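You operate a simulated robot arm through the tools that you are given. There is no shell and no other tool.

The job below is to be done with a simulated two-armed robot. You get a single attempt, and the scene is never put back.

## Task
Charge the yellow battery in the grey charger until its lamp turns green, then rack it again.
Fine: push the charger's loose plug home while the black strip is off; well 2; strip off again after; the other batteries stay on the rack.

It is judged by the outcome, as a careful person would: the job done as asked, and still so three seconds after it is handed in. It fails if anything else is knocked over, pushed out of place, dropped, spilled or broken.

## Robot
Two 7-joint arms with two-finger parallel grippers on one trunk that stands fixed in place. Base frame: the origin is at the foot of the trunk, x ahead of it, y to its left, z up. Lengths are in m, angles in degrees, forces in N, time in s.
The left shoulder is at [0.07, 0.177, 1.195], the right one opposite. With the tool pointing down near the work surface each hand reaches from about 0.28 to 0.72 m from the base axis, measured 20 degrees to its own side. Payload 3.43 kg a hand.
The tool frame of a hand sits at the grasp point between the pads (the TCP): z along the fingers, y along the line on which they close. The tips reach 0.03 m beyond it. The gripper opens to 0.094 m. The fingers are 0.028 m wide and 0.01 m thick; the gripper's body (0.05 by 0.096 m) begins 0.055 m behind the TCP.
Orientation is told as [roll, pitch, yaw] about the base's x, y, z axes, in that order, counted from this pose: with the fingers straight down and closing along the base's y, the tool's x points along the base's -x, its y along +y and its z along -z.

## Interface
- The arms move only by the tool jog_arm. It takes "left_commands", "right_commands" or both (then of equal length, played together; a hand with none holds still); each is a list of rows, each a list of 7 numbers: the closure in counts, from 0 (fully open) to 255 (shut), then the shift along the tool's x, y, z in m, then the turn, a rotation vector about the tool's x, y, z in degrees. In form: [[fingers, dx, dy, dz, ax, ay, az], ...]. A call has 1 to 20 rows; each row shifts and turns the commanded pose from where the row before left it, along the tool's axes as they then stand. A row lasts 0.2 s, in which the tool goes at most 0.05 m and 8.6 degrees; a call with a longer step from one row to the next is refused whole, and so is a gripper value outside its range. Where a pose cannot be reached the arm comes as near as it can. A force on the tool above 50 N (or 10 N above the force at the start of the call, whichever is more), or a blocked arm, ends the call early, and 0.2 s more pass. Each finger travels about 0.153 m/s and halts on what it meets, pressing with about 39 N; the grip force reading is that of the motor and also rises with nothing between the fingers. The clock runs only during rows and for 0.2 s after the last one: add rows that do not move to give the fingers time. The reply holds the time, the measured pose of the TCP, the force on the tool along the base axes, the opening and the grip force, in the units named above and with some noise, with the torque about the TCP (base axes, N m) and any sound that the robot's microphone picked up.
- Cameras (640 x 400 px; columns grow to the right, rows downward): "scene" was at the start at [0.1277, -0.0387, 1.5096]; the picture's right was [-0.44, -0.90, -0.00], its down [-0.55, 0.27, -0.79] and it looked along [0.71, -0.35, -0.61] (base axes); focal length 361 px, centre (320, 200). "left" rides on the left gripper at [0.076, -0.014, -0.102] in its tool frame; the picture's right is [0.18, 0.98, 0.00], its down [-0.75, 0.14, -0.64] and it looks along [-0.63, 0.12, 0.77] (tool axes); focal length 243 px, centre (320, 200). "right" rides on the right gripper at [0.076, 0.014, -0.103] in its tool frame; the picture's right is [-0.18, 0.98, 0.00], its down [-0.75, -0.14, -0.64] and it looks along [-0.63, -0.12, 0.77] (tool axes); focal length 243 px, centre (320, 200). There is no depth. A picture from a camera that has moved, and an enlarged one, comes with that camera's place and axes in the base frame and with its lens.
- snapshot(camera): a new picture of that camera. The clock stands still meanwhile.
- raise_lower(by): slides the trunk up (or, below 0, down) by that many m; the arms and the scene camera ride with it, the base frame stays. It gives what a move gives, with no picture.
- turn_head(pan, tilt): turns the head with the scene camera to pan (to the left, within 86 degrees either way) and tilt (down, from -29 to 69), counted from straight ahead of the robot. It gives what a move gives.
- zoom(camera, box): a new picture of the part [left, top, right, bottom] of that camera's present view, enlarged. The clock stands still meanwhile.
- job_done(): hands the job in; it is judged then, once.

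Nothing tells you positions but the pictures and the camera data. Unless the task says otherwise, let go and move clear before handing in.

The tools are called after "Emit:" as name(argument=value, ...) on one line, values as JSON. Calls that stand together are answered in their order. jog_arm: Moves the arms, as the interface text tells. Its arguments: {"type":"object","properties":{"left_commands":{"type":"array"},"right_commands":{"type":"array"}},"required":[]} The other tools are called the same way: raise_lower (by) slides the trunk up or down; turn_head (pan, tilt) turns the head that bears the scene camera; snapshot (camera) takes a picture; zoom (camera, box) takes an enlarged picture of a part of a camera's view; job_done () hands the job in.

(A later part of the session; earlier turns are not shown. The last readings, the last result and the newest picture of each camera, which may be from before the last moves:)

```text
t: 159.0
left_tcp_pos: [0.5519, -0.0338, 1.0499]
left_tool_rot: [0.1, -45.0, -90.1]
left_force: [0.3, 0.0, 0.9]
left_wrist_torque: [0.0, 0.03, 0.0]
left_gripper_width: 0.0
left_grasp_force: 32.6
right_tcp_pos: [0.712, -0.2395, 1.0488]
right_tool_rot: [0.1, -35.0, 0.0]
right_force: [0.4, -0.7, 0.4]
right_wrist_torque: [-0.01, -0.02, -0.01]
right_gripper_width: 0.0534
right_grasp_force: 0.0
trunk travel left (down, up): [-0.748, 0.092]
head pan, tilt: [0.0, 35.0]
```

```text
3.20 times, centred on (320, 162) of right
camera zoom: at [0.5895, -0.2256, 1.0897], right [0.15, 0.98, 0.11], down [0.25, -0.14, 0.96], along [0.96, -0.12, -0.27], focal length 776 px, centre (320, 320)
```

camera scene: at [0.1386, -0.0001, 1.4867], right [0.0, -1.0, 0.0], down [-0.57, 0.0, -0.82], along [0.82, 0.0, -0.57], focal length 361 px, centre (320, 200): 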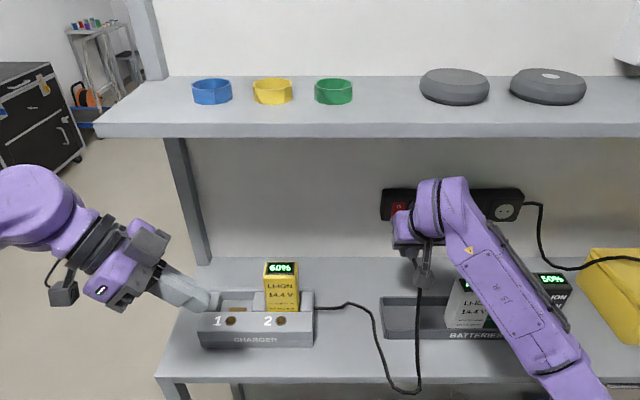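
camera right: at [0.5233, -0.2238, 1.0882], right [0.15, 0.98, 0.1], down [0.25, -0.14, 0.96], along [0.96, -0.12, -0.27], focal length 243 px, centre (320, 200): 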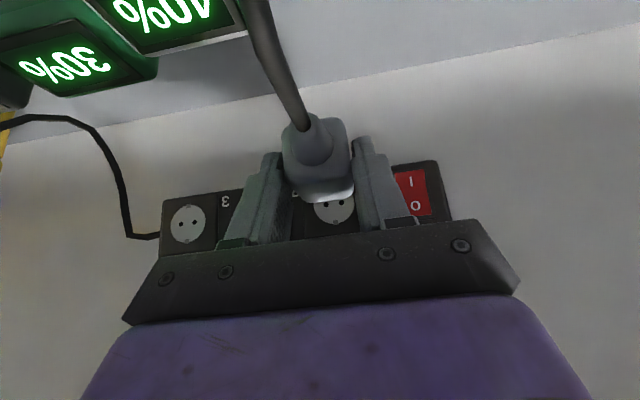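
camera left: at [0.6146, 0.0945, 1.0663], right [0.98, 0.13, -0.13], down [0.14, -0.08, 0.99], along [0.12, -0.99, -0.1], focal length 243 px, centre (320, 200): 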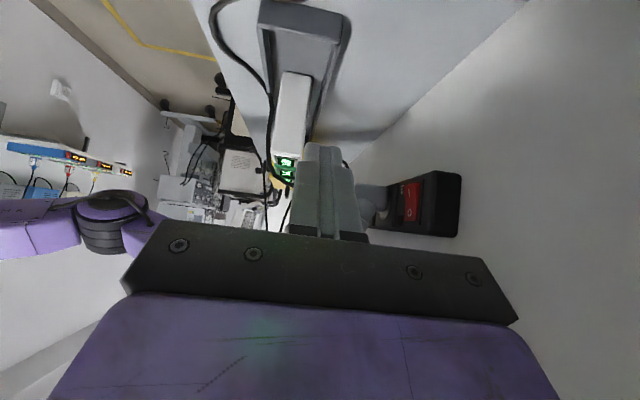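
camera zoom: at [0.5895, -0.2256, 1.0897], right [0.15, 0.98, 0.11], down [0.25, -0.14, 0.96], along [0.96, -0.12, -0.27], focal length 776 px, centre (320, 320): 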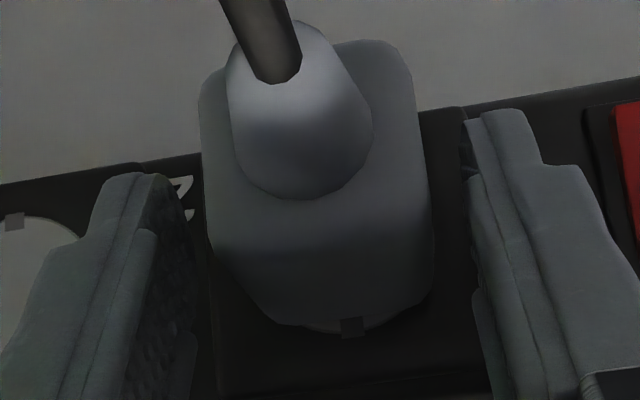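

The plug stays in the socket by itself. I'll open wider and withdraw the right hand straight back along its own axis, then inspect.

Emit:
jog_arm(right_commands=[[60, 0, 0, 0, 0, 0, 0], [60, 0, 0, 0, 0, 0, 0], [60, 0, 0, -0.02, 0, 0, 0], [60, 0, 0, -0.03, 0, 0, 0], [60, 0.02, 0, -0.03, 0, 0, 0], [60, 0.04, 0, -0.02, 0, 0, 0], [60, 0.04, 0, -0.02, 0, 0, 0], [60, 0, 0, 0, 0, 0, 0]])

Emit:
turn_head(pan=-15, tilt=35)

Emit:
snapshot(camera="scene")

Emit:
zoom(camera="left", box=[380, 165, 476, 225])

Emit:
snapshot(camera="right")

```text
t: 160.6
left_tcp_pos: [0.6683, 0.0182, 1.0739]
left_tool_rot: [9.4, -47.0, -84.7]
left_force: [6.9, 4.5, 13.8]
left_wrist_torque: [0.61, 0.6, -0.48]
left_gripper_width: 0.0
left_grasp_force: 33.2
right_tcp_pos: [0.6069, -0.2881, 1.05]
right_tool_rot: [-2.6, -21.1, -8.9]
right_force: [0.9, -0.7, -2.6]
right_wrist_torque: [0.06, -0.02, -0.01]
right_gripper_width: 0.072
right_grasp_force: 0.0
right hand out of reach, approached as far as the arm can: row 7
trunk travel left (down, up): [-0.748, 0.092]
head pan, tilt: [0.0, 35.0]
stopped in row 7 (left hand): the arm was blocked; the commanded pose is now the measured one
```

```text
t: 161.3
left_tcp_pos: [0.5495, -0.016, 1.0908]
left_tool_rot: [10.0, -46.4, -92.9]
left_force: [1.1, 1.0, -2.5]
left_wrist_torque: [-0.1, 0.03, -0.01]
left_gripper_width: 0.0
left_grasp_force: 32.4
right_tcp_pos: [0.5529, -0.2513, 1.1082]
right_tool_rot: [-2.3, -33.3, -2.3]
right_force: [1.2, 0.2, -2.1]
right_wrist_torque: [-0.04, -0.07, -0.06]
right_gripper_width: 0.0716
right_grasp_force: 0.0
trunk travel left (down, up): [-0.748, 0.092]
head pan, tilt: [-15.0, 35.0]
```

```text
taken
camera scene: at [0.1287, -0.0209, 1.487], right [-0.26, -0.97, 0.0], down [-0.55, 0.15, -0.82], along [0.79, -0.21, -0.57], focal length 361 px, centre (320, 200)
```

scene: 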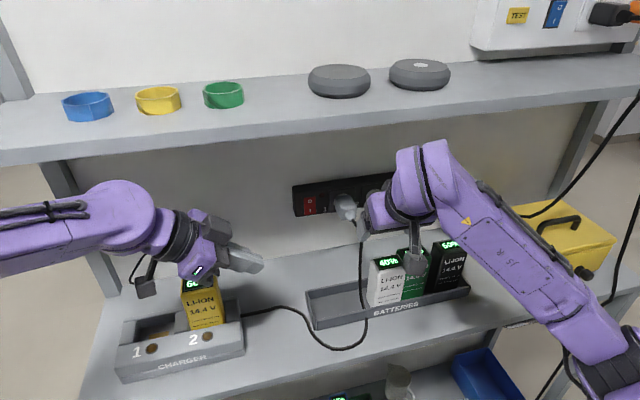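

```text
6.67 times, centred on (428, 195) of left
camera zoom: at [0.5238, 0.1104, 1.1034], right [0.98, 0.2, -0.02], down [0.02, -0.05, 1.0], along [0.2, -0.98, -0.05], focal length 1618 px, centre (-400, 233)
```

zoom: 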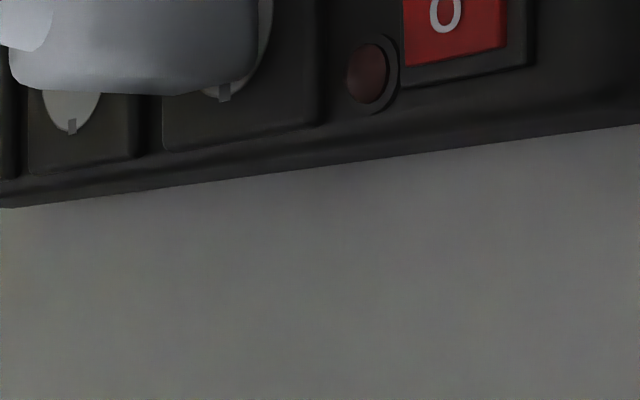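

```text
taken
camera right: at [0.4317, -0.2279, 1.1512], right [0.22, 0.97, 0.07], down [0.27, -0.13, 0.95], along [0.94, -0.19, -0.29], focal length 243 px, centre (320, 200)
```

right: 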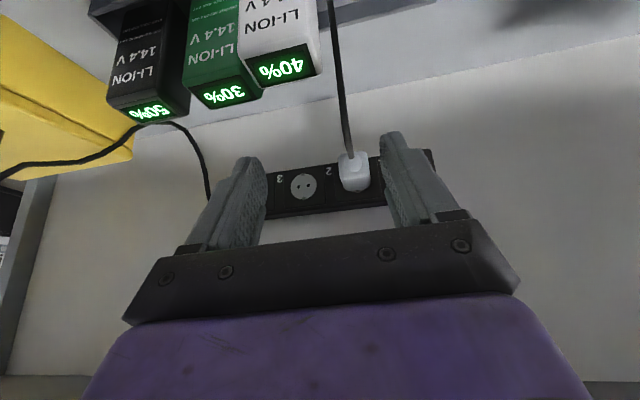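

The plug is holding, but while withdrawing, the two arms got in each other's way and the left hand was shoved. Everything still stands. I'll first park the left arm well clear.

Emit:
jog_arm(left_commands=[[255, 0, -0.04, 0, 0, 0, 0], [255, 0, -0.04, 0, 0, 0, 0], [255, 0, -0.03, 0, 0, 0, 0], [255, 0, 0, 0, 0, 0, 0]])

Emit:
snapshot(camera="scene")

```text
t: 162.0
left_tcp_pos: [0.3927, -0.0175, 1.1067]
left_tool_rot: [15.9, -46.1, -96.7]
left_force: [-2.6, -0.8, -0.3]
left_wrist_torque: [0.05, -0.09, 0.12]
left_gripper_width: 0.0001
left_grasp_force: 32.8
right_tcp_pos: [0.4746, -0.2487, 1.1373]
right_tool_rot: [-4.3, -35.9, -1.7]
right_force: [0.7, 1.1, -0.1]
right_wrist_torque: [0.0, 0.13, -0.05]
right_gripper_width: 0.0718
right_grasp_force: 0.0
trunk travel left (down, up): [-0.748, 0.092]
head pan, tilt: [-15.0, 35.0]
stopped in row 3 (left hand): the arm was blocked; the commanded pose is now the measured one
```

```text
taken
camera scene: at [0.1131, -0.0214, 1.4884], right [-0.26, -0.97, 0.0], down [-0.54, 0.15, -0.83], along [0.8, -0.21, -0.56], focal length 361 px, centre (320, 200)
```

scene: 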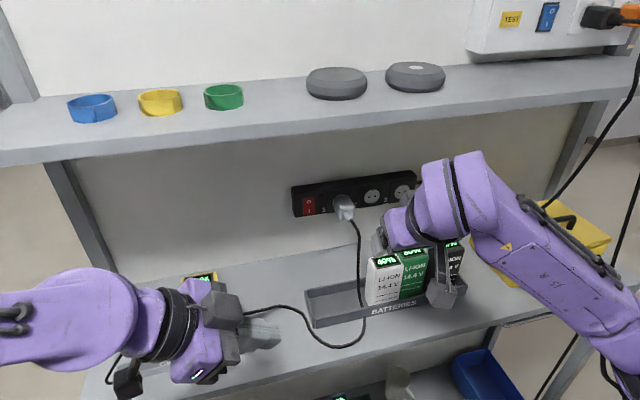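

The arms still report a block, and the torso seems to be under strain. I'll look carefully before moving anything else.

Emit:
snapshot(camera="left")

Emit:
zoom(camera="scene", box=[80, 230, 320, 400])

Emit:
turn_head(pan=0, tilt=65)

Emit:
snapshot(camera="scene")

```text
taken
camera left: at [0.3663, 0.1077, 1.1174], right [0.98, 0.21, 0.05], down [-0.05, -0.04, 1.0], along [0.21, -0.98, -0.03], focal length 243 px, centre (320, 200)
```

left: 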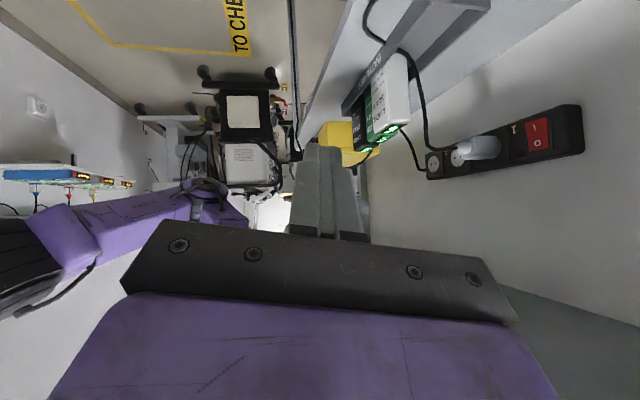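

```text
2.35 times, centred on (200, 315) of scene
camera zoom: at [0.1131, -0.0214, 1.4884], right [-0.26, -0.97, 0.0], down [-0.54, 0.15, -0.83], along [0.8, -0.21, -0.56], focal length 850 px, centre (602, -71)
```

zoom: 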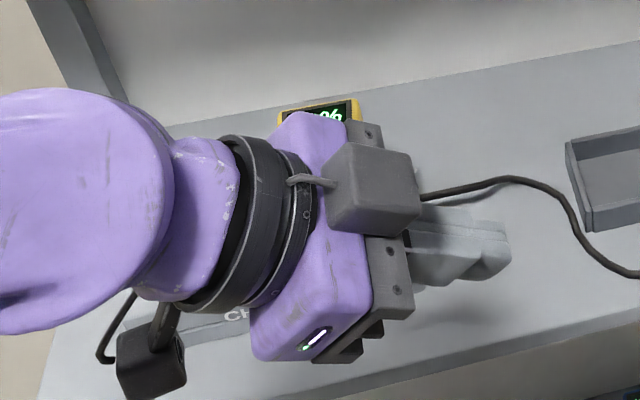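

```text
t: 163.0
left_tcp_pos: [0.4316, -0.0192, 1.096]
left_tool_rot: [12.9, -46.4, -94.5]
left_force: [1.1, -1.3, -1.5]
left_wrist_torque: [0.0, 0.01, -0.01]
left_gripper_width: 0.0002
left_grasp_force: 32.8
right_tcp_pos: [0.5134, -0.2515, 1.12]
right_tool_rot: [-3.8, -34.0, -1.9]
right_force: [2.1, 1.2, -0.3]
right_wrist_torque: [-0.09, 0.14, -0.1]
right_gripper_width: 0.072
right_grasp_force: 0.1
trunk travel left (down, up): [-0.748, 0.092]
head pan, tilt: [0.0, 65.0]
```

```text
taken
camera scene: at [0.111, -0.0006, 1.4467], right [0.0, -1.0, 0.0], down [-0.91, 0.0, -0.42], along [0.42, 0.0, -0.91], focal length 361 px, centre (320, 200)
```

scene: 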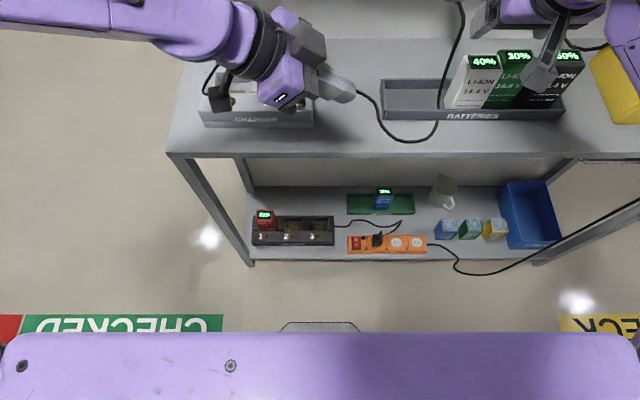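

Both arms are swaying slightly and settling. I'll hold still for a couple of seconds and re-read.

Emit:
jog_arm(left_commands=[[255, 0, 0, 0, 0, 0, 0], [255, 0, 0, 0, 0, 0, 0], [255, 0, 0, 0, 0, 0, 0], [255, 0, 0, 0, 0, 0, 0], [255, 0, 0, 0, 0, 0, 0], [255, 0, 0, 0, 0, 0, 0]], right_commands=[[60, 0, 0, 0, 0, 0, 0], [60, 0, 0, 0, 0, 0, 0], [60, 0, 0, 0, 0, 0, 0], [60, 0, 0, 0, 0, 0, 0], [60, 0, 0, 0, 0, 0, 0], [60, 0, 0, 0, 0, 0, 0]])

Emit:
turn_head(pan=-50, tilt=55)

Emit:
snapshot(camera="scene")

```text
t: 164.4
left_tcp_pos: [0.43, -0.0207, 1.0952]
left_tool_rot: [13.1, -46.4, -94.6]
left_force: [-0.1, -0.1, 0.8]
left_wrist_torque: [-0.02, -0.01, -0.02]
left_gripper_width: 0.0
left_grasp_force: 33.1
right_tcp_pos: [0.5121, -0.2539, 1.1205]
right_tool_rot: [-2.6, -34.9, -2.5]
right_force: [-0.2, -0.9, -0.5]
right_wrist_torque: [0.0, -0.03, -0.02]
right_gripper_width: 0.0718
right_grasp_force: 0.0
trunk travel left (down, up): [-0.748, 0.092]
head pan, tilt: [0.0, 65.0]
```

```text
t: 165.5
left_tcp_pos: [0.4307, -0.0201, 1.0964]
left_tool_rot: [13.0, -46.4, -94.6]
left_force: [0.3, -0.1, -0.3]
left_wrist_torque: [0.0, 0.03, -0.03]
left_gripper_width: 0.0
left_grasp_force: 33.3
right_tcp_pos: [0.5129, -0.2535, 1.1199]
right_tool_rot: [-2.6, -34.7, -2.5]
right_force: [-0.4, -0.1, -0.5]
right_wrist_torque: [0.0, -0.02, 0.02]
right_gripper_width: 0.0719
right_grasp_force: 0.1
trunk travel left (down, up): [-0.748, 0.092]
head pan, tilt: [-50.0, 55.0]
```

```text
taken
camera scene: at [0.0964, -0.0555, 1.4585], right [-0.77, -0.64, 0.0], down [-0.53, 0.63, -0.57], along [0.37, -0.44, -0.82], focal length 361 px, centre (320, 200)
```

scene: 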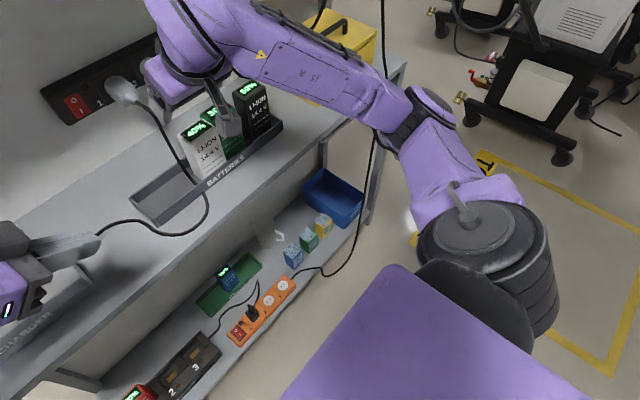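

Settled. I'll move the left arm away to its parking side now.

Emit:
jog_arm(left_commands=[[255, 0.0283, 0, -0.0283, 0, 0, 0], [255, 0.0283, 0, -0.0283, 0, 0, 0], [255, 0.0283, 0, -0.0283, 0, 0, 0], [255, 0.0283, 0, -0.0283, 0, 0, 0], [255, 0.0283, 0, -0.0283, 0, 0, 0], [255, 0.0283, 0, -0.0283, 0, 0, 0], [255, 0.0283, 0, -0.0283, 0, 0, 0], [255, 0, 0, 0, 0, 0, 0]])

Emit:
turn_head(pan=-5, tilt=40)

Emit:
snapshot(camera="scene")

Emit:
zoom(camera="scene", box=[360, 150, 560, 275])

Emit:
zoom(camera="scene", box=[180, 200, 380, 325])

```text
t: 167.3
left_tcp_pos: [0.4064, 0.2576, 1.0856]
left_tool_rot: [13.0, -46.3, -94.5]
left_force: [0.2, -0.9, -0.2]
left_wrist_torque: [0.02, 0.04, 0.0]
left_gripper_width: 0.0
left_grasp_force: 33.0
right_tcp_pos: [0.5102, -0.2537, 1.1206]
right_tool_rot: [-2.7, -34.7, -2.5]
right_force: [0.5, 0.4, -0.5]
right_wrist_torque: [0.0, 0.0, -0.01]
right_gripper_width: 0.0719
right_grasp_force: 0.1
trunk travel left (down, up): [-0.748, 0.092]
head pan, tilt: [-50.0, 55.0]
```

```text
t: 168.5
left_tcp_pos: [0.4064, 0.2586, 1.0849]
left_tool_rot: [13.0, -46.4, -94.5]
left_force: [0.1, -0.8, 0.5]
left_wrist_torque: [-0.03, 0.0, 0.0]
left_gripper_width: 0.0001
left_grasp_force: 32.8
right_tcp_pos: [0.5111, -0.2537, 1.1214]
right_tool_rot: [-2.7, -34.8, -2.6]
right_force: [-0.1, 0.6, -0.6]
right_wrist_torque: [-0.01, 0.0, 0.01]
right_gripper_width: 0.072
right_grasp_force: 0.0
trunk travel left (down, up): [-0.748, 0.092]
head pan, tilt: [-5.0, 40.0]
```

```text
taken
camera scene: at [0.1348, -0.0078, 1.4792], right [-0.09, -1.0, 0.0], down [-0.64, 0.06, -0.77], along [0.76, -0.07, -0.64], focal length 361 px, centre (320, 200)
```

scene: 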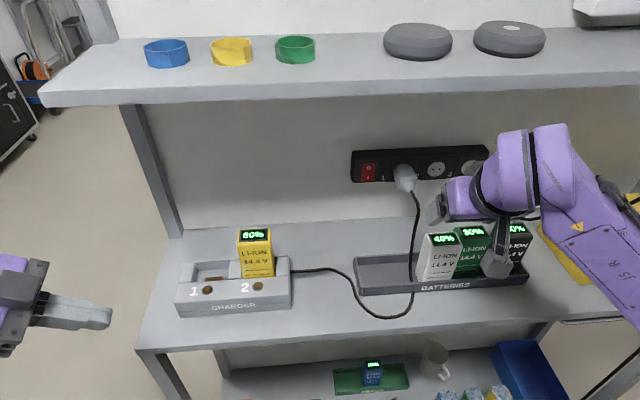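

```text
3.20 times, centred on (460, 212) of scene
camera zoom: at [0.1348, -0.0078, 1.4792], right [-0.09, -1.0, 0.0], down [-0.64, 0.06, -0.77], along [0.76, -0.07, -0.64], focal length 1157 px, centre (-128, 160)
```

zoom: 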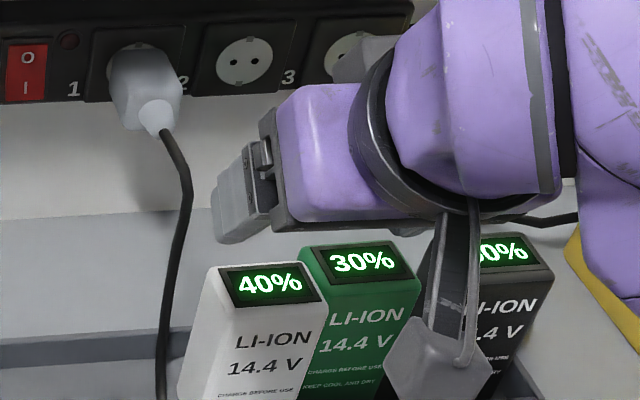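

```text
3.20 times, centred on (280, 262) of scene
camera zoom: at [0.1348, -0.0078, 1.4792], right [-0.09, -1.0, 0.0], down [-0.64, 0.06, -0.77], along [0.76, -0.07, -0.64], focal length 1157 px, centre (448, 0)
```

zoom: 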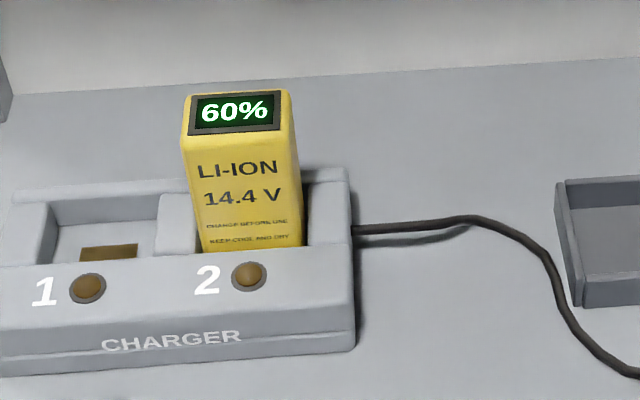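

The battery in the charger and the charger itself look fine, and the plug is seated. The white battery has shifted about 1.5–2 cm toward the green one, so I'll restore it later. First I'll untilt the right hand, retract it, and compare the plug's seating with the first pictures from the same viewpoint.

Emit:
jog_arm(right_commands=[[60, 0, 0, 0, 0, 7, 0], [60, 0, 0, 0, 0, 7, 0], [60, 0, 0, 0, 0, 7, 0], [60, 0, 0, 0, 0, 7, 0], [60, 0, 0, 0, 0, 7, 0], [60, 0.03, -0.03, 0, 0, 0, 0], [60, 0.03, -0.04, 0, 0, 0, 0], [60, 0, -0.04, 0, 0, 0, 0], [60, 0, 0, 0, 0, 0, 0]])

Emit:
turn_head(pan=0, tilt=45)

Emit:
raise_lower(by=-0.073)

Emit:
snapshot(camera="scene")

Emit:
zoom(camera="scene", box=[360, 90, 560, 215])

```text
t: 170.5
left_tcp_pos: [0.4079, 0.2593, 1.0851]
left_tool_rot: [13.0, -46.4, -94.6]
left_force: [0.5, 0.4, 0.5]
left_wrist_torque: [0.01, 0.02, -0.01]
left_gripper_width: 0.0003
left_grasp_force: 32.8
right_tcp_pos: [0.4431, -0.3612, 1.1267]
right_tool_rot: [-2.1, 0.2, -3.9]
right_force: [0.2, -0.1, 0.5]
right_wrist_torque: [-0.01, 0.0, 0.0]
right_gripper_width: 0.072
right_grasp_force: 0.1
trunk travel left (down, up): [-0.748, 0.092]
head pan, tilt: [-5.0, 40.0]
```

```text
t: 171.1
left_tcp_pos: [0.4071, 0.2588, 1.0847]
left_tool_rot: [12.9, -46.4, -94.6]
left_force: [-0.1, -0.3, -0.6]
left_wrist_torque: [0.01, -0.02, 0.02]
left_gripper_width: 0.0
left_grasp_force: 32.8
right_tcp_pos: [0.4434, -0.3599, 1.1253]
right_tool_rot: [-2.1, 0.1, -4.0]
right_force: [0.7, -0.2, 0.4]
right_wrist_torque: [0.03, 0.02, 0.0]
right_gripper_width: 0.0719
right_grasp_force: 0.0
trunk travel left (down, up): [-0.748, 0.092]
head pan, tilt: [0.0, 45.0]
```

```text
t: 172.2
left_tcp_pos: [0.4071, 0.2587, 1.0115]
left_tool_rot: [13.1, -46.3, -94.6]
left_force: [-0.1, -0.3, 0.5]
left_wrist_torque: [-0.03, -0.03, 0.01]
left_gripper_width: 0.0
left_grasp_force: 32.8
right_tcp_pos: [0.4444, -0.36, 1.0521]
right_tool_rot: [-2.1, 0.2, -4.0]
right_force: [-0.1, -0.1, 0.2]
right_wrist_torque: [-0.01, 0.01, -0.04]
right_gripper_width: 0.0719
right_grasp_force: 0.1
trunk travel left (down, up): [-0.675, 0.165]
head pan, tilt: [0.0, 45.0]
```

```text
taken
camera scene: at [0.1312, -0.0002, 1.399], right [0.0, -1.0, 0.0], down [-0.71, 0.0, -0.71], along [0.71, 0.0, -0.71], focal length 361 px, centre (320, 200)
```

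scene: 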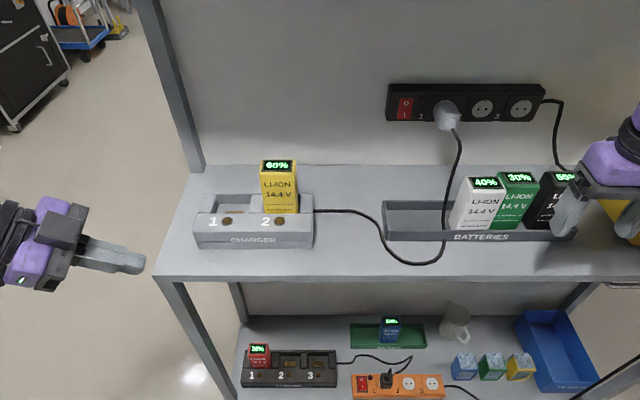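

```text
3.20 times, centred on (460, 152) of scene
camera zoom: at [0.1312, -0.0002, 1.399], right [0.0, -1.0, 0.0], down [-0.71, 0.0, -0.71], along [0.71, 0.0, -0.71], focal length 1157 px, centre (-128, 352)
```

zoom: 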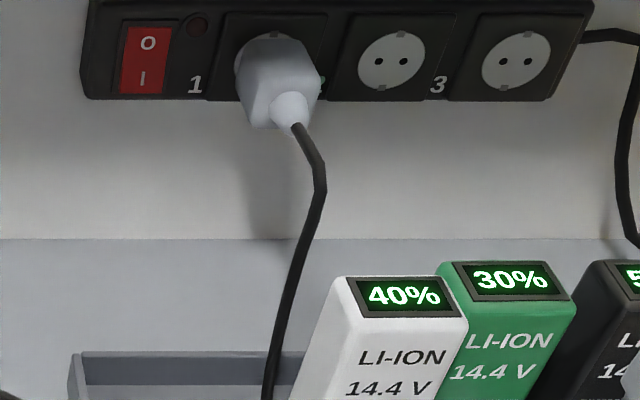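

From the identical viewpoint the plug now sits about 6.5 mm deeper than at the start, so it is home, with the strip still off. Next I'll switch the strip on by pressing the "I" (lower) half of the rocker. I'll close the right fingers and bring the hand over, tilted.

Emit:
jog_arm(right_commands=[[255, 0, 0, 0, -2.1, 0, -4], [255, -0.012, 0.039, -0.004, 0, 0, 0], [255, -0.012, 0.039, -0.004, 0, 0, 0], [255, -0.012, 0.039, -0.004, 0, 0, 0], [255, -0.012, 0.039, -0.004, 0, 0, 0], [255, -0.012, 0.039, -0.004, 0, 0, 0], [255, 0, 0, 0, 0, -7, 0], [255, 0, 0, 0, 0, -7, 0], [255, 0, 0, 0, 0, -7, 0], [255, 0, 0, 0, 0, -7, 0], [255, 0, 0, 0, 0, -7, 0], [255, 0, 0, 0, 0, 0, 0]])

Emit:
snapshot(camera="scene")

Emit:
snapshot(camera="right")

```text
t: 174.8
left_tcp_pos: [0.4079, 0.258, 1.0118]
left_tool_rot: [13.0, -46.4, -94.6]
left_force: [-0.4, -0.1, 0.7]
left_wrist_torque: [0.01, -0.02, -0.02]
left_gripper_width: 0.0
left_grasp_force: 33.7
right_tcp_pos: [0.5056, -0.1644, 1.0716]
right_tool_rot: [0.0, -35.0, 0.0]
right_force: [-0.1, -0.5, 0.5]
right_wrist_torque: [0.02, 0.02, -0.02]
right_gripper_width: 0.0
right_grasp_force: 33.3
trunk travel left (down, up): [-0.675, 0.165]
head pan, tilt: [0.0, 45.0]
```

```text
taken
camera scene: at [0.1315, -0.0002, 1.399], right [0.0, -1.0, 0.0], down [-0.71, 0.0, -0.71], along [0.71, 0.0, -0.71], focal length 361 px, centre (320, 200)
```

scene: 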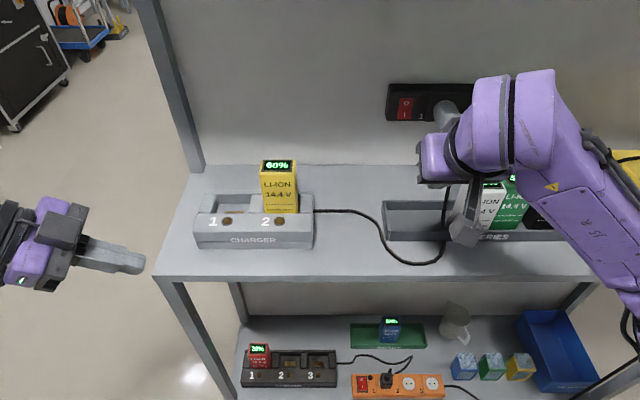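

```text
taken
camera right: at [0.3818, -0.1508, 1.1128], right [0.15, 0.98, 0.11], down [0.25, -0.14, 0.96], along [0.96, -0.12, -0.27], focal length 243 px, centre (320, 200)
```

right: 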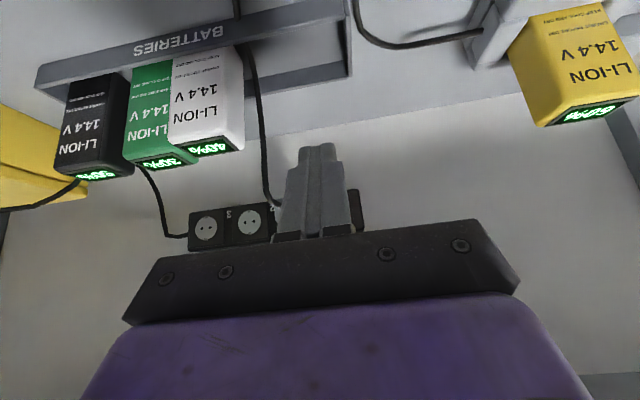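

Emit:
jog_arm(right_commands=[[255, -0.03, 0, 0.0331, 0, 0, 0], [255, -0.03, 0, 0.0331, 0, 0, 0], [255, -0.03, 0, 0.0331, 0, 0, 0], [255, -0.03, 0, 0.0331, 0, 0, 0], [255, 0, 0, 0, 0, 0, 0]])

Emit:
snapshot(camera="right")

Emit:
zoom(camera="scene", box=[360, 60, 560, 185])

```text
t: 176.0
left_tcp_pos: [0.4049, 0.2581, 1.0125]
left_tool_rot: [13.2, -46.3, -94.6]
left_force: [-0.4, -0.6, 0.2]
left_wrist_torque: [0.02, 0.0, 0.01]
left_gripper_width: 0.0
left_grasp_force: 32.6
right_tcp_pos: [0.6769, -0.1669, 1.0332]
right_tool_rot: [0.0, -34.9, 0.0]
right_force: [-0.3, -0.9, 0.2]
right_wrist_torque: [0.02, 0.03, -0.02]
right_gripper_width: 0.0
right_grasp_force: 33.0
trunk travel left (down, up): [-0.675, 0.165]
head pan, tilt: [0.0, 45.0]
```

```text
taken
camera right: at [0.5543, -0.1524, 1.0745], right [0.15, 0.98, 0.11], down [0.25, -0.14, 0.96], along [0.96, -0.12, -0.27], focal length 243 px, centre (320, 200)
```

right: 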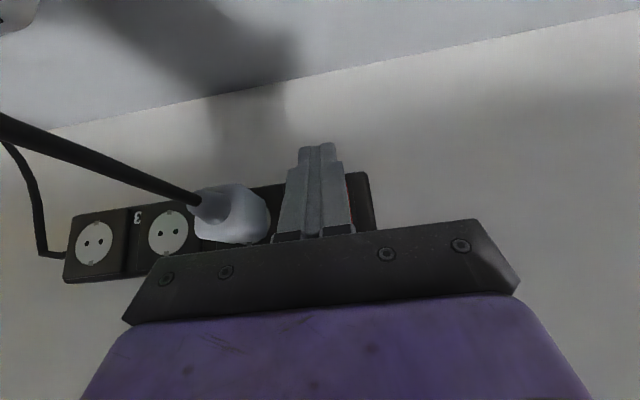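

```text
3.20 times, centred on (460, 122) of scene
camera zoom: at [0.1303, -0.0005, 1.3991], right [0.0, -1.0, 0.0], down [-0.71, 0.0, -0.71], along [0.71, 0.0, -0.71], focal length 1157 px, centre (-128, 448)
```

zoom: 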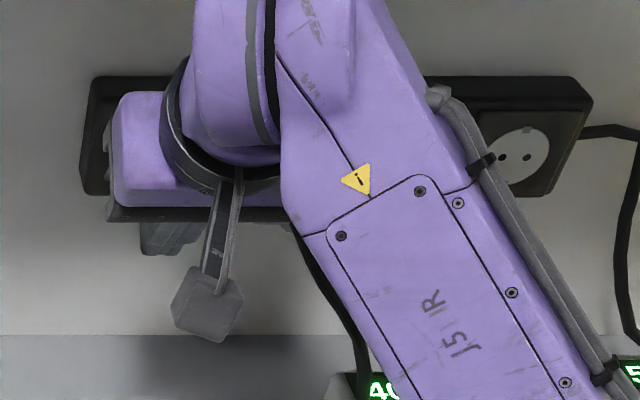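

I'm lined up roughly with the rocker's lower half. A small trim, then I'll approach it in small steps, listening for the click.

Emit:
jog_arm(right_commands=[[255, 0.0023, 0.0024, 0.0033, 0, 0, 0], [255, -0.0123, 0, 0.0086, 0, 0, 0], [255, -0.0123, 0, 0.0086, 0, 0, 0], [255, -0.0049, 0, 0.0034, 0, 0, 0], [255, 0, 0, 0, 0, 0, 0]])

```text
t: 177.2
left_tcp_pos: [0.4085, 0.2574, 1.012]
left_tool_rot: [13.0, -46.4, -94.5]
left_force: [0.4, -0.1, 0.5]
left_wrist_torque: [0.01, -0.02, -0.02]
left_gripper_width: 0.0
left_grasp_force: 32.8
right_tcp_pos: [0.716, -0.1633, 1.0281]
right_tool_rot: [0.0, -34.8, 0.0]
right_force: [0.3, -0.6, -0.4]
right_wrist_torque: [0.0, -0.01, -0.03]
right_gripper_width: 0.0002
right_grasp_force: 33.1
trunk travel left (down, up): [-0.675, 0.165]
head pan, tilt: [0.0, 45.0]
```

Emit:
jog_arm(right_commands=[[255, -0.0025, 0, 0.0017, 0, 0, 0], [255, -0.0025, 0, 0.0017, 0, 0, 0], [255, 0, 0, 0, 0, 0, 0]])

Emit:
zoom(camera="right", box=[220, 110, 420, 235])

```text
t: 178.0
left_tcp_pos: [0.4063, 0.2584, 1.0126]
left_tool_rot: [13.1, -46.4, -94.5]
left_force: [-0.1, -0.7, 0.3]
left_wrist_torque: [-0.01, 0.01, -0.03]
left_gripper_width: 0.0
left_grasp_force: 33.2
right_tcp_pos: [0.7202, -0.163, 1.0286]
right_tool_rot: [0.1, -34.8, 0.0]
right_force: [-5.5, -0.6, -2.4]
right_wrist_torque: [-0.02, 0.18, -0.03]
right_gripper_width: 0.0
right_grasp_force: 33.1
trunk travel left (down, up): [-0.675, 0.165]
head pan, tilt: [0.0, 45.0]
```

```text
3.20 times, centred on (320, 172) of right
camera zoom: at [0.5975, -0.1496, 1.0693], right [0.15, 0.98, 0.1], down [0.25, -0.14, 0.96], along [0.96, -0.12, -0.27], focal length 776 px, centre (320, 288)
```

zoom: 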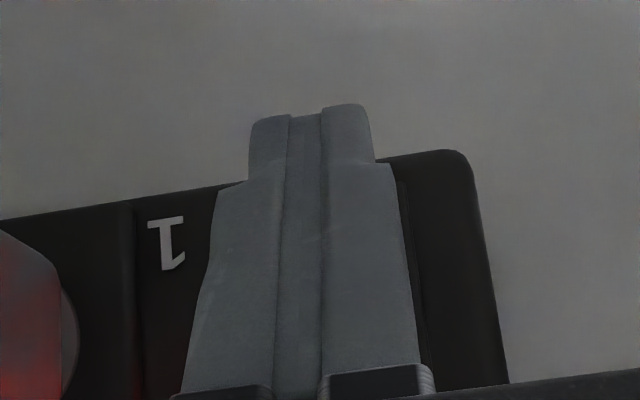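

There is light contact, and a red glow shows on the plug, so the strip's lamp may be lit. I'll check the charger's lamp.

Emit:
zoom(camera="scene", box=[180, 150, 340, 250])

Emit:
zoom(camera="scene", box=[370, 60, 530, 160])

```text
4.00 times, centred on (260, 200) of scene
camera zoom: at [0.1305, -0.0003, 1.399], right [0.0, -1.0, 0.0], down [-0.71, 0.0, -0.71], along [0.71, 0.0, -0.71], focal length 1446 px, centre (560, 200)
```

zoom: 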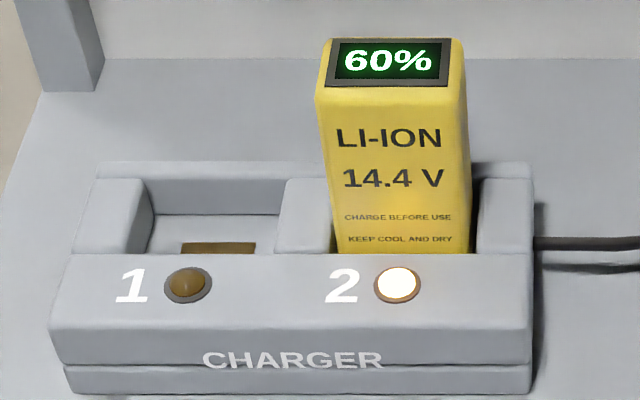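

```text
4.00 times, centred on (450, 110) of scene
camera zoom: at [0.1305, -0.0003, 1.399], right [0.0, -1.0, 0.0], down [-0.71, 0.0, -0.71], along [0.71, 0.0, -0.71], focal length 1446 px, centre (-200, 560)
```

zoom: 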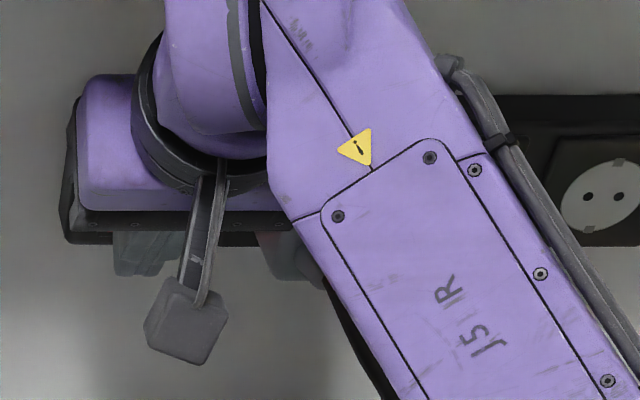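

The charger's lamp 2 is lit, so the strip is on, the plug is live and the battery is charging. I'll back the finger off the rocker and watch the charge.

Emit:
jog_arm(right_commands=[[255, 0.0205, 0, -0.0144, 0, 0, 0], [255, 0.0123, 0, -0.0086, 0, 0, 0], [255, 0, 0, 0, 0, 0, 0]])

Emit:
zoom(camera="scene", box=[180, 150, 340, 250])

Emit:
snapshot(camera="right")

```text
t: 178.8
left_tcp_pos: [0.4073, 0.2595, 1.0119]
left_tool_rot: [13.0, -46.4, -94.6]
left_force: [0.5, 0.4, 0.0]
left_wrist_torque: [0.01, 0.0, -0.02]
left_gripper_width: 0.0002
left_grasp_force: 32.9
right_tcp_pos: [0.6803, -0.1634, 1.0296]
right_tool_rot: [0.0, -34.9, 0.0]
right_force: [0.1, 0.5, 0.4]
right_wrist_torque: [-0.01, 0.01, -0.01]
right_gripper_width: 0.0
right_grasp_force: 32.4
trunk travel left (down, up): [-0.675, 0.165]
head pan, tilt: [0.0, 45.0]
```

```text
4.00 times, centred on (260, 200) of scene
camera zoom: at [0.1318, 0.0001, 1.3989], right [0.0, -1.0, 0.0], down [-0.71, 0.0, -0.71], along [0.71, 0.0, -0.71], focal length 1446 px, centre (560, 200)
```

zoom: 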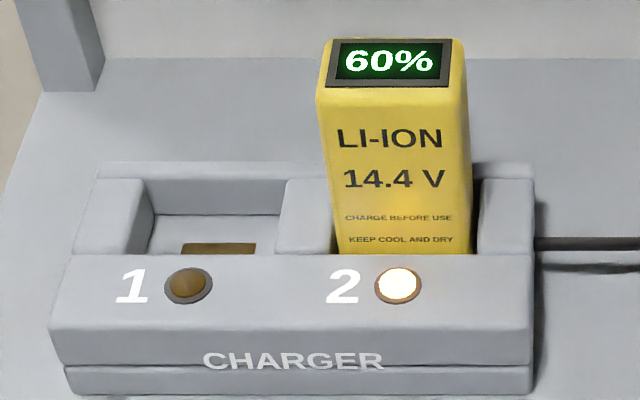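

```text
taken
camera right: at [0.5578, -0.149, 1.0706], right [0.15, 0.98, 0.1], down [0.25, -0.14, 0.96], along [0.96, -0.12, -0.27], focal length 243 px, centre (320, 200)
```

right: 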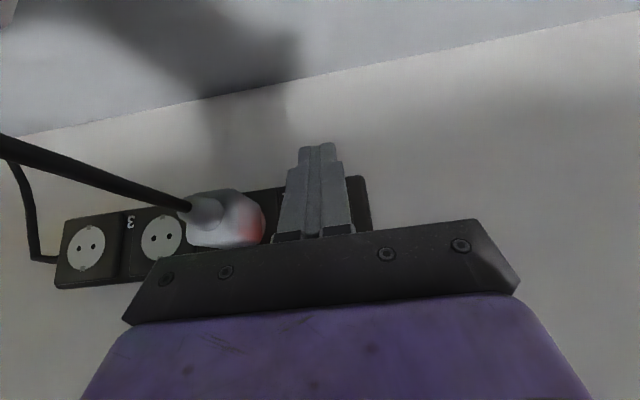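

The red glow confirms the strip's lamp is on. I'll wait a few seconds to see the charging rate.

Emit:
jog_arm(right_commands=[[255, 0, 0, 0, 0, 0, 0], [255, 0, 0, 0, 0, 0, 0], [255, 0, 0, 0, 0, 0, 0], [255, 0, 0, 0, 0, 0, 0], [255, 0, 0, 0, 0, 0, 0], [255, 0, 0, 0, 0, 0, 0], [255, 0, 0, 0, 0, 0, 0], [255, 0, 0, 0, 0, 0, 0], [255, 0, 0, 0, 0, 0, 0], [255, 0, 0, 0, 0, 0, 0]])

Emit:
zoom(camera="scene", box=[180, 150, 340, 250])

```text
t: 181.0
left_tcp_pos: [0.4071, 0.2583, 1.0118]
left_tool_rot: [13.0, -46.3, -94.6]
left_force: [-0.2, -0.7, -0.8]
left_wrist_torque: [-0.02, 0.01, -0.02]
left_gripper_width: 0.0002
left_grasp_force: 32.5
right_tcp_pos: [0.6794, -0.1631, 1.0297]
right_tool_rot: [-0.1, -34.8, 0.0]
right_force: [0.6, 0.1, -0.7]
right_wrist_torque: [-0.02, -0.04, 0.02]
right_gripper_width: 0.0
right_grasp_force: 32.7
trunk travel left (down, up): [-0.675, 0.165]
head pan, tilt: [0.0, 45.0]
```

```text
4.00 times, centred on (260, 200) of scene
camera zoom: at [0.1314, -0.0001, 1.399], right [0.0, -1.0, 0.0], down [-0.71, 0.0, -0.71], along [0.71, 0.0, -0.71], focal length 1446 px, centre (560, 200)
```

zoom: 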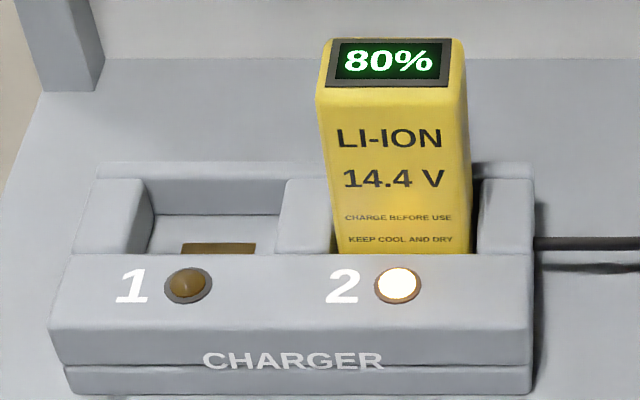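

80% already. I'll raise the fingertip to the "O" half's height while waiting.

Emit:
jog_arm(right_commands=[[255, -0.0155, -0.001, -0.0221, 0, 0, 0], [255, 0, 0, 0, 0, 0, 0], [255, 0, 0, 0, 0, 0, 0], [255, 0, 0, 0, 0, 0, 0], [255, 0, 0, 0, 0, 0, 0], [255, 0, 0, 0, 0, 0, 0], [255, 0, 0, 0, 0, 0, 0], [255, 0, 0, 0, 0, 0, 0]])

Emit:
zoom(camera="scene", box=[180, 150, 340, 250])

```text
t: 182.8
left_tcp_pos: [0.4063, 0.2576, 1.0125]
left_tool_rot: [12.9, -46.4, -94.5]
left_force: [0.0, 0.0, 0.2]
left_wrist_torque: [0.0, 0.0, 0.0]
left_gripper_width: 0.0001
left_grasp_force: 32.6
right_tcp_pos: [0.6796, -0.164, 1.0562]
right_tool_rot: [0.0, -34.8, 0.0]
right_force: [-1.2, 0.6, 0.4]
right_wrist_torque: [0.02, -0.01, 0.0]
right_gripper_width: 0.0
right_grasp_force: 32.9
trunk travel left (down, up): [-0.675, 0.165]
head pan, tilt: [0.0, 45.0]
```

```text
4.00 times, centred on (260, 200) of scene
camera zoom: at [0.1314, -0.0001, 1.399], right [0.0, -1.0, 0.0], down [-0.71, 0.0, -0.71], along [0.71, 0.0, -0.71], focal length 1446 px, centre (560, 200)
```

zoom: 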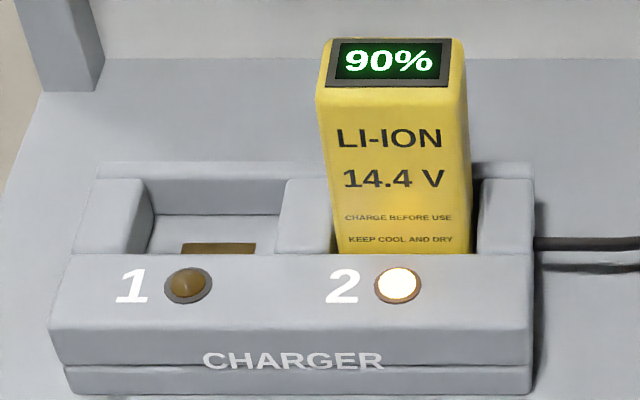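

90% now. A little longer.

Emit:
jog_arm(right_commands=[[255, 0, 0, 0, 0, 0, 0], [255, 0, 0, 0, 0, 0, 0], [255, 0, 0, 0, 0, 0, 0], [255, 0, 0, 0, 0, 0, 0], [255, 0, 0, 0, 0, 0, 0], [255, 0, 0, 0, 0, 0, 0]])

Emit:
zoom(camera="scene", box=[180, 150, 340, 250])

```text
t: 184.2
left_tcp_pos: [0.407, 0.2577, 1.0133]
left_tool_rot: [13.0, -46.4, -94.6]
left_force: [-0.5, 0.4, 0.4]
left_wrist_torque: [0.01, -0.02, -0.02]
left_gripper_width: 0.0002
left_grasp_force: 33.2
right_tcp_pos: [0.6783, -0.1643, 1.0573]
right_tool_rot: [0.0, -34.8, 0.1]
right_force: [-0.6, 0.6, -0.7]
right_wrist_torque: [0.0, 0.02, 0.04]
right_gripper_width: 0.0001
right_grasp_force: 32.6
trunk travel left (down, up): [-0.675, 0.165]
head pan, tilt: [0.0, 45.0]
```

```text
4.00 times, centred on (260, 200) of scene
camera zoom: at [0.1314, -0.0001, 1.399], right [0.0, -1.0, 0.0], down [-0.71, 0.0, -0.71], along [0.71, 0.0, -0.71], focal length 1446 px, centre (560, 200)
```

zoom: 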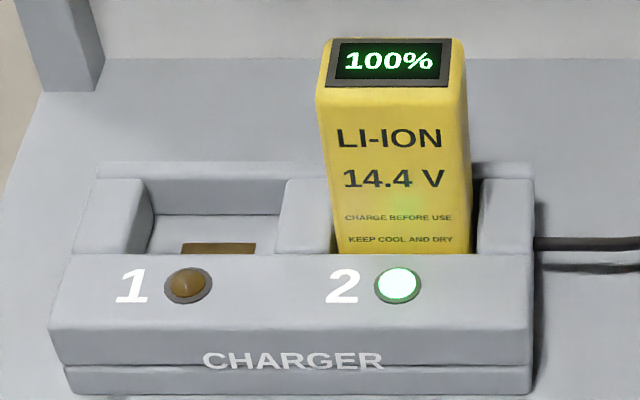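

The lamp is green at 100%. Now I'll press the "O" half to switch the strip off.

Emit:
jog_arm(right_commands=[[255, -0.0123, 0, 0.0086, 0, 0, 0], [255, -0.0123, 0, 0.0086, 0, 0, 0], [255, -0.0025, 0, 0.0017, 0, 0, 0], [255, -0.0025, 0, 0.0017, 0, 0, 0], [255, 0, 0, 0, 0, 0, 0]])

Emit:
zoom(camera="scene", box=[180, 150, 340, 250])

Emit:
zoom(camera="right", box=[160, 110, 420, 272])

```text
t: 185.4
left_tcp_pos: [0.4067, 0.2592, 1.0135]
left_tool_rot: [13.1, -46.3, -94.5]
left_force: [-0.8, 1.0, 0.0]
left_wrist_torque: [-0.01, -0.02, -0.01]
left_gripper_width: 0.0001
left_grasp_force: 32.8
right_tcp_pos: [0.7177, -0.1639, 1.0553]
right_tool_rot: [0.0, -34.8, 0.0]
right_force: [0.1, 0.0, -0.1]
right_wrist_torque: [-0.02, -0.01, -0.01]
right_gripper_width: 0.0
right_grasp_force: 33.1
trunk travel left (down, up): [-0.675, 0.165]
head pan, tilt: [0.0, 45.0]
```

```text
4.00 times, centred on (260, 200) of scene
camera zoom: at [0.1313, -0.0001, 1.399], right [0.0, -1.0, 0.0], down [-0.71, 0.0, -0.71], along [0.71, 0.0, -0.71], focal length 1446 px, centre (560, 200)
```

zoom: 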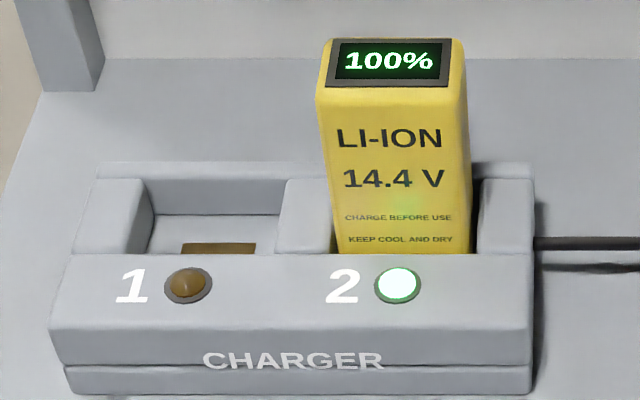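

```text
2.46 times, centred on (290, 191) of right
camera zoom: at [0.5938, -0.1496, 1.0965], right [0.15, 0.98, 0.1], down [0.25, -0.14, 0.96], along [0.96, -0.12, -0.27], focal length 597 px, centre (394, 222)
```

zoom: 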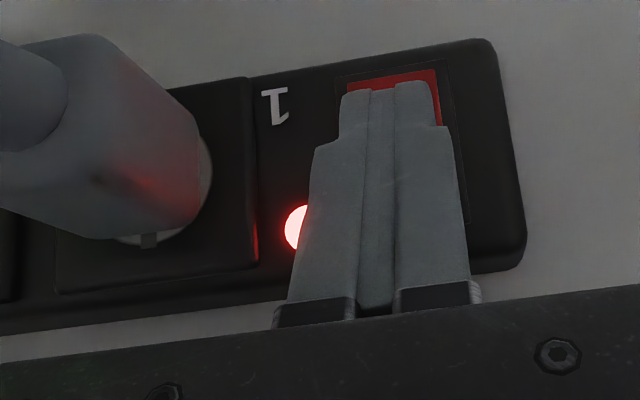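

The lamp is still lit and there is no contact yet, so I'll press further in small steps.

Emit:
jog_arm(right_commands=[[255, -0.0025, 0, 0.0017, 0, 0, 0], [255, -0.0025, 0, 0.0017, 0, 0, 0], [255, 0, 0, 0, 0, 0, 0]])

Emit:
zoom(camera="right", box=[160, 110, 420, 272])

```text
t: 186.2
left_tcp_pos: [0.4044, 0.258, 1.0138]
left_tool_rot: [13.3, -46.3, -94.8]
left_force: [0.0, 0.4, -0.4]
left_wrist_torque: [-0.01, 0.02, 0.0]
left_gripper_width: 0.0
left_grasp_force: 33.4
right_tcp_pos: [0.7194, -0.1633, 1.056]
right_tool_rot: [0.0, -34.8, 0.0]
right_force: [-16.8, 0.2, -4.1]
right_wrist_torque: [0.04, 0.35, 0.0]
right_gripper_width: 0.0001
right_grasp_force: 33.0
trunk travel left (down, up): [-0.675, 0.165]
head pan, tilt: [0.0, 45.0]
```

```text
2.46 times, centred on (290, 191) of right
camera zoom: at [0.5963, -0.1496, 1.0976], right [0.15, 0.98, 0.11], down [0.25, -0.14, 0.96], along [0.96, -0.12, -0.27], focal length 597 px, centre (394, 222)
```

zoom: 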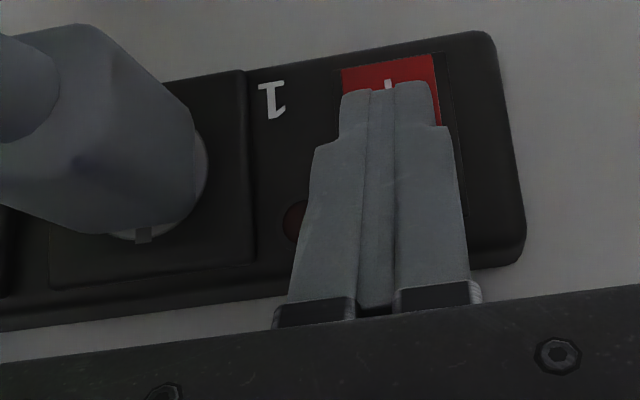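

The strip's lamp has gone dark, so it is off again. I'll withdraw the hand and check the charger and plug.

Emit:
jog_arm(right_commands=[[255, 0.0164, 0, -0.0115, 0, 0, 0], [255, 0.03, 0, -0.0331, 0, 0, 0], [255, 0.03, 0, -0.0331, 0, 0, 0], [255, 0.03, 0, -0.0331, 0, 0, 0], [255, 0.03, 0, -0.02, 0, 0, 0], [255, 0, 0, 0, 0, 7, 0], [255, 0, 0, 0, 0, 7, 0], [255, 0, 0, 0, 0, 7, 0], [255, 0, 0, 0, 0, 7, 0], [255, 0, 0, 0, 0, 7, 0], [255, 0, 0, 0, 0, 0, 0]])

Emit:
snapshot(camera="scene")

Emit:
zoom(camera="scene", box=[360, 70, 560, 195])

```text
t: 188.6
left_tcp_pos: [0.4038, 0.2573, 1.0126]
left_tool_rot: [13.2, -46.3, -94.7]
left_force: [-0.2, -0.7, -0.6]
left_wrist_torque: [-0.02, -0.02, 0.03]
left_gripper_width: 0.0
left_grasp_force: 32.6
right_tcp_pos: [0.5329, -0.1643, 1.0855]
right_tool_rot: [0.0, 0.3, 0.1]
right_force: [0.2, 0.3, -0.6]
right_wrist_torque: [0.01, 0.01, -0.04]
right_gripper_width: 0.0
right_grasp_force: 33.4
trunk travel left (down, up): [-0.675, 0.165]
head pan, tilt: [0.0, 45.0]
```

```text
taken
camera scene: at [0.128, -0.0007, 1.3991], right [0.0, -1.0, 0.0], down [-0.71, 0.0, -0.71], along [0.71, 0.0, -0.71], focal length 361 px, centre (320, 200)
```

scene: 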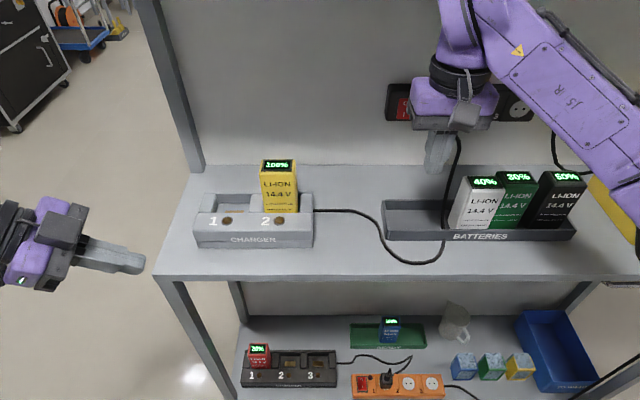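

```text
3.20 times, centred on (460, 132) of scene
camera zoom: at [0.128, -0.0007, 1.3991], right [0.0, -1.0, 0.0], down [-0.71, 0.0, -0.71], along [0.71, 0.0, -0.71], focal length 1157 px, centre (-128, 416)
```

zoom: 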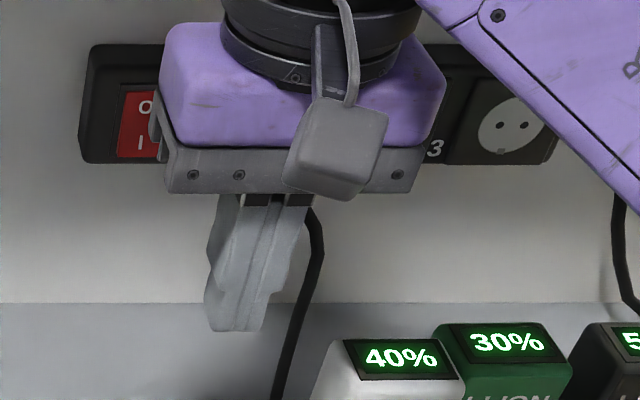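

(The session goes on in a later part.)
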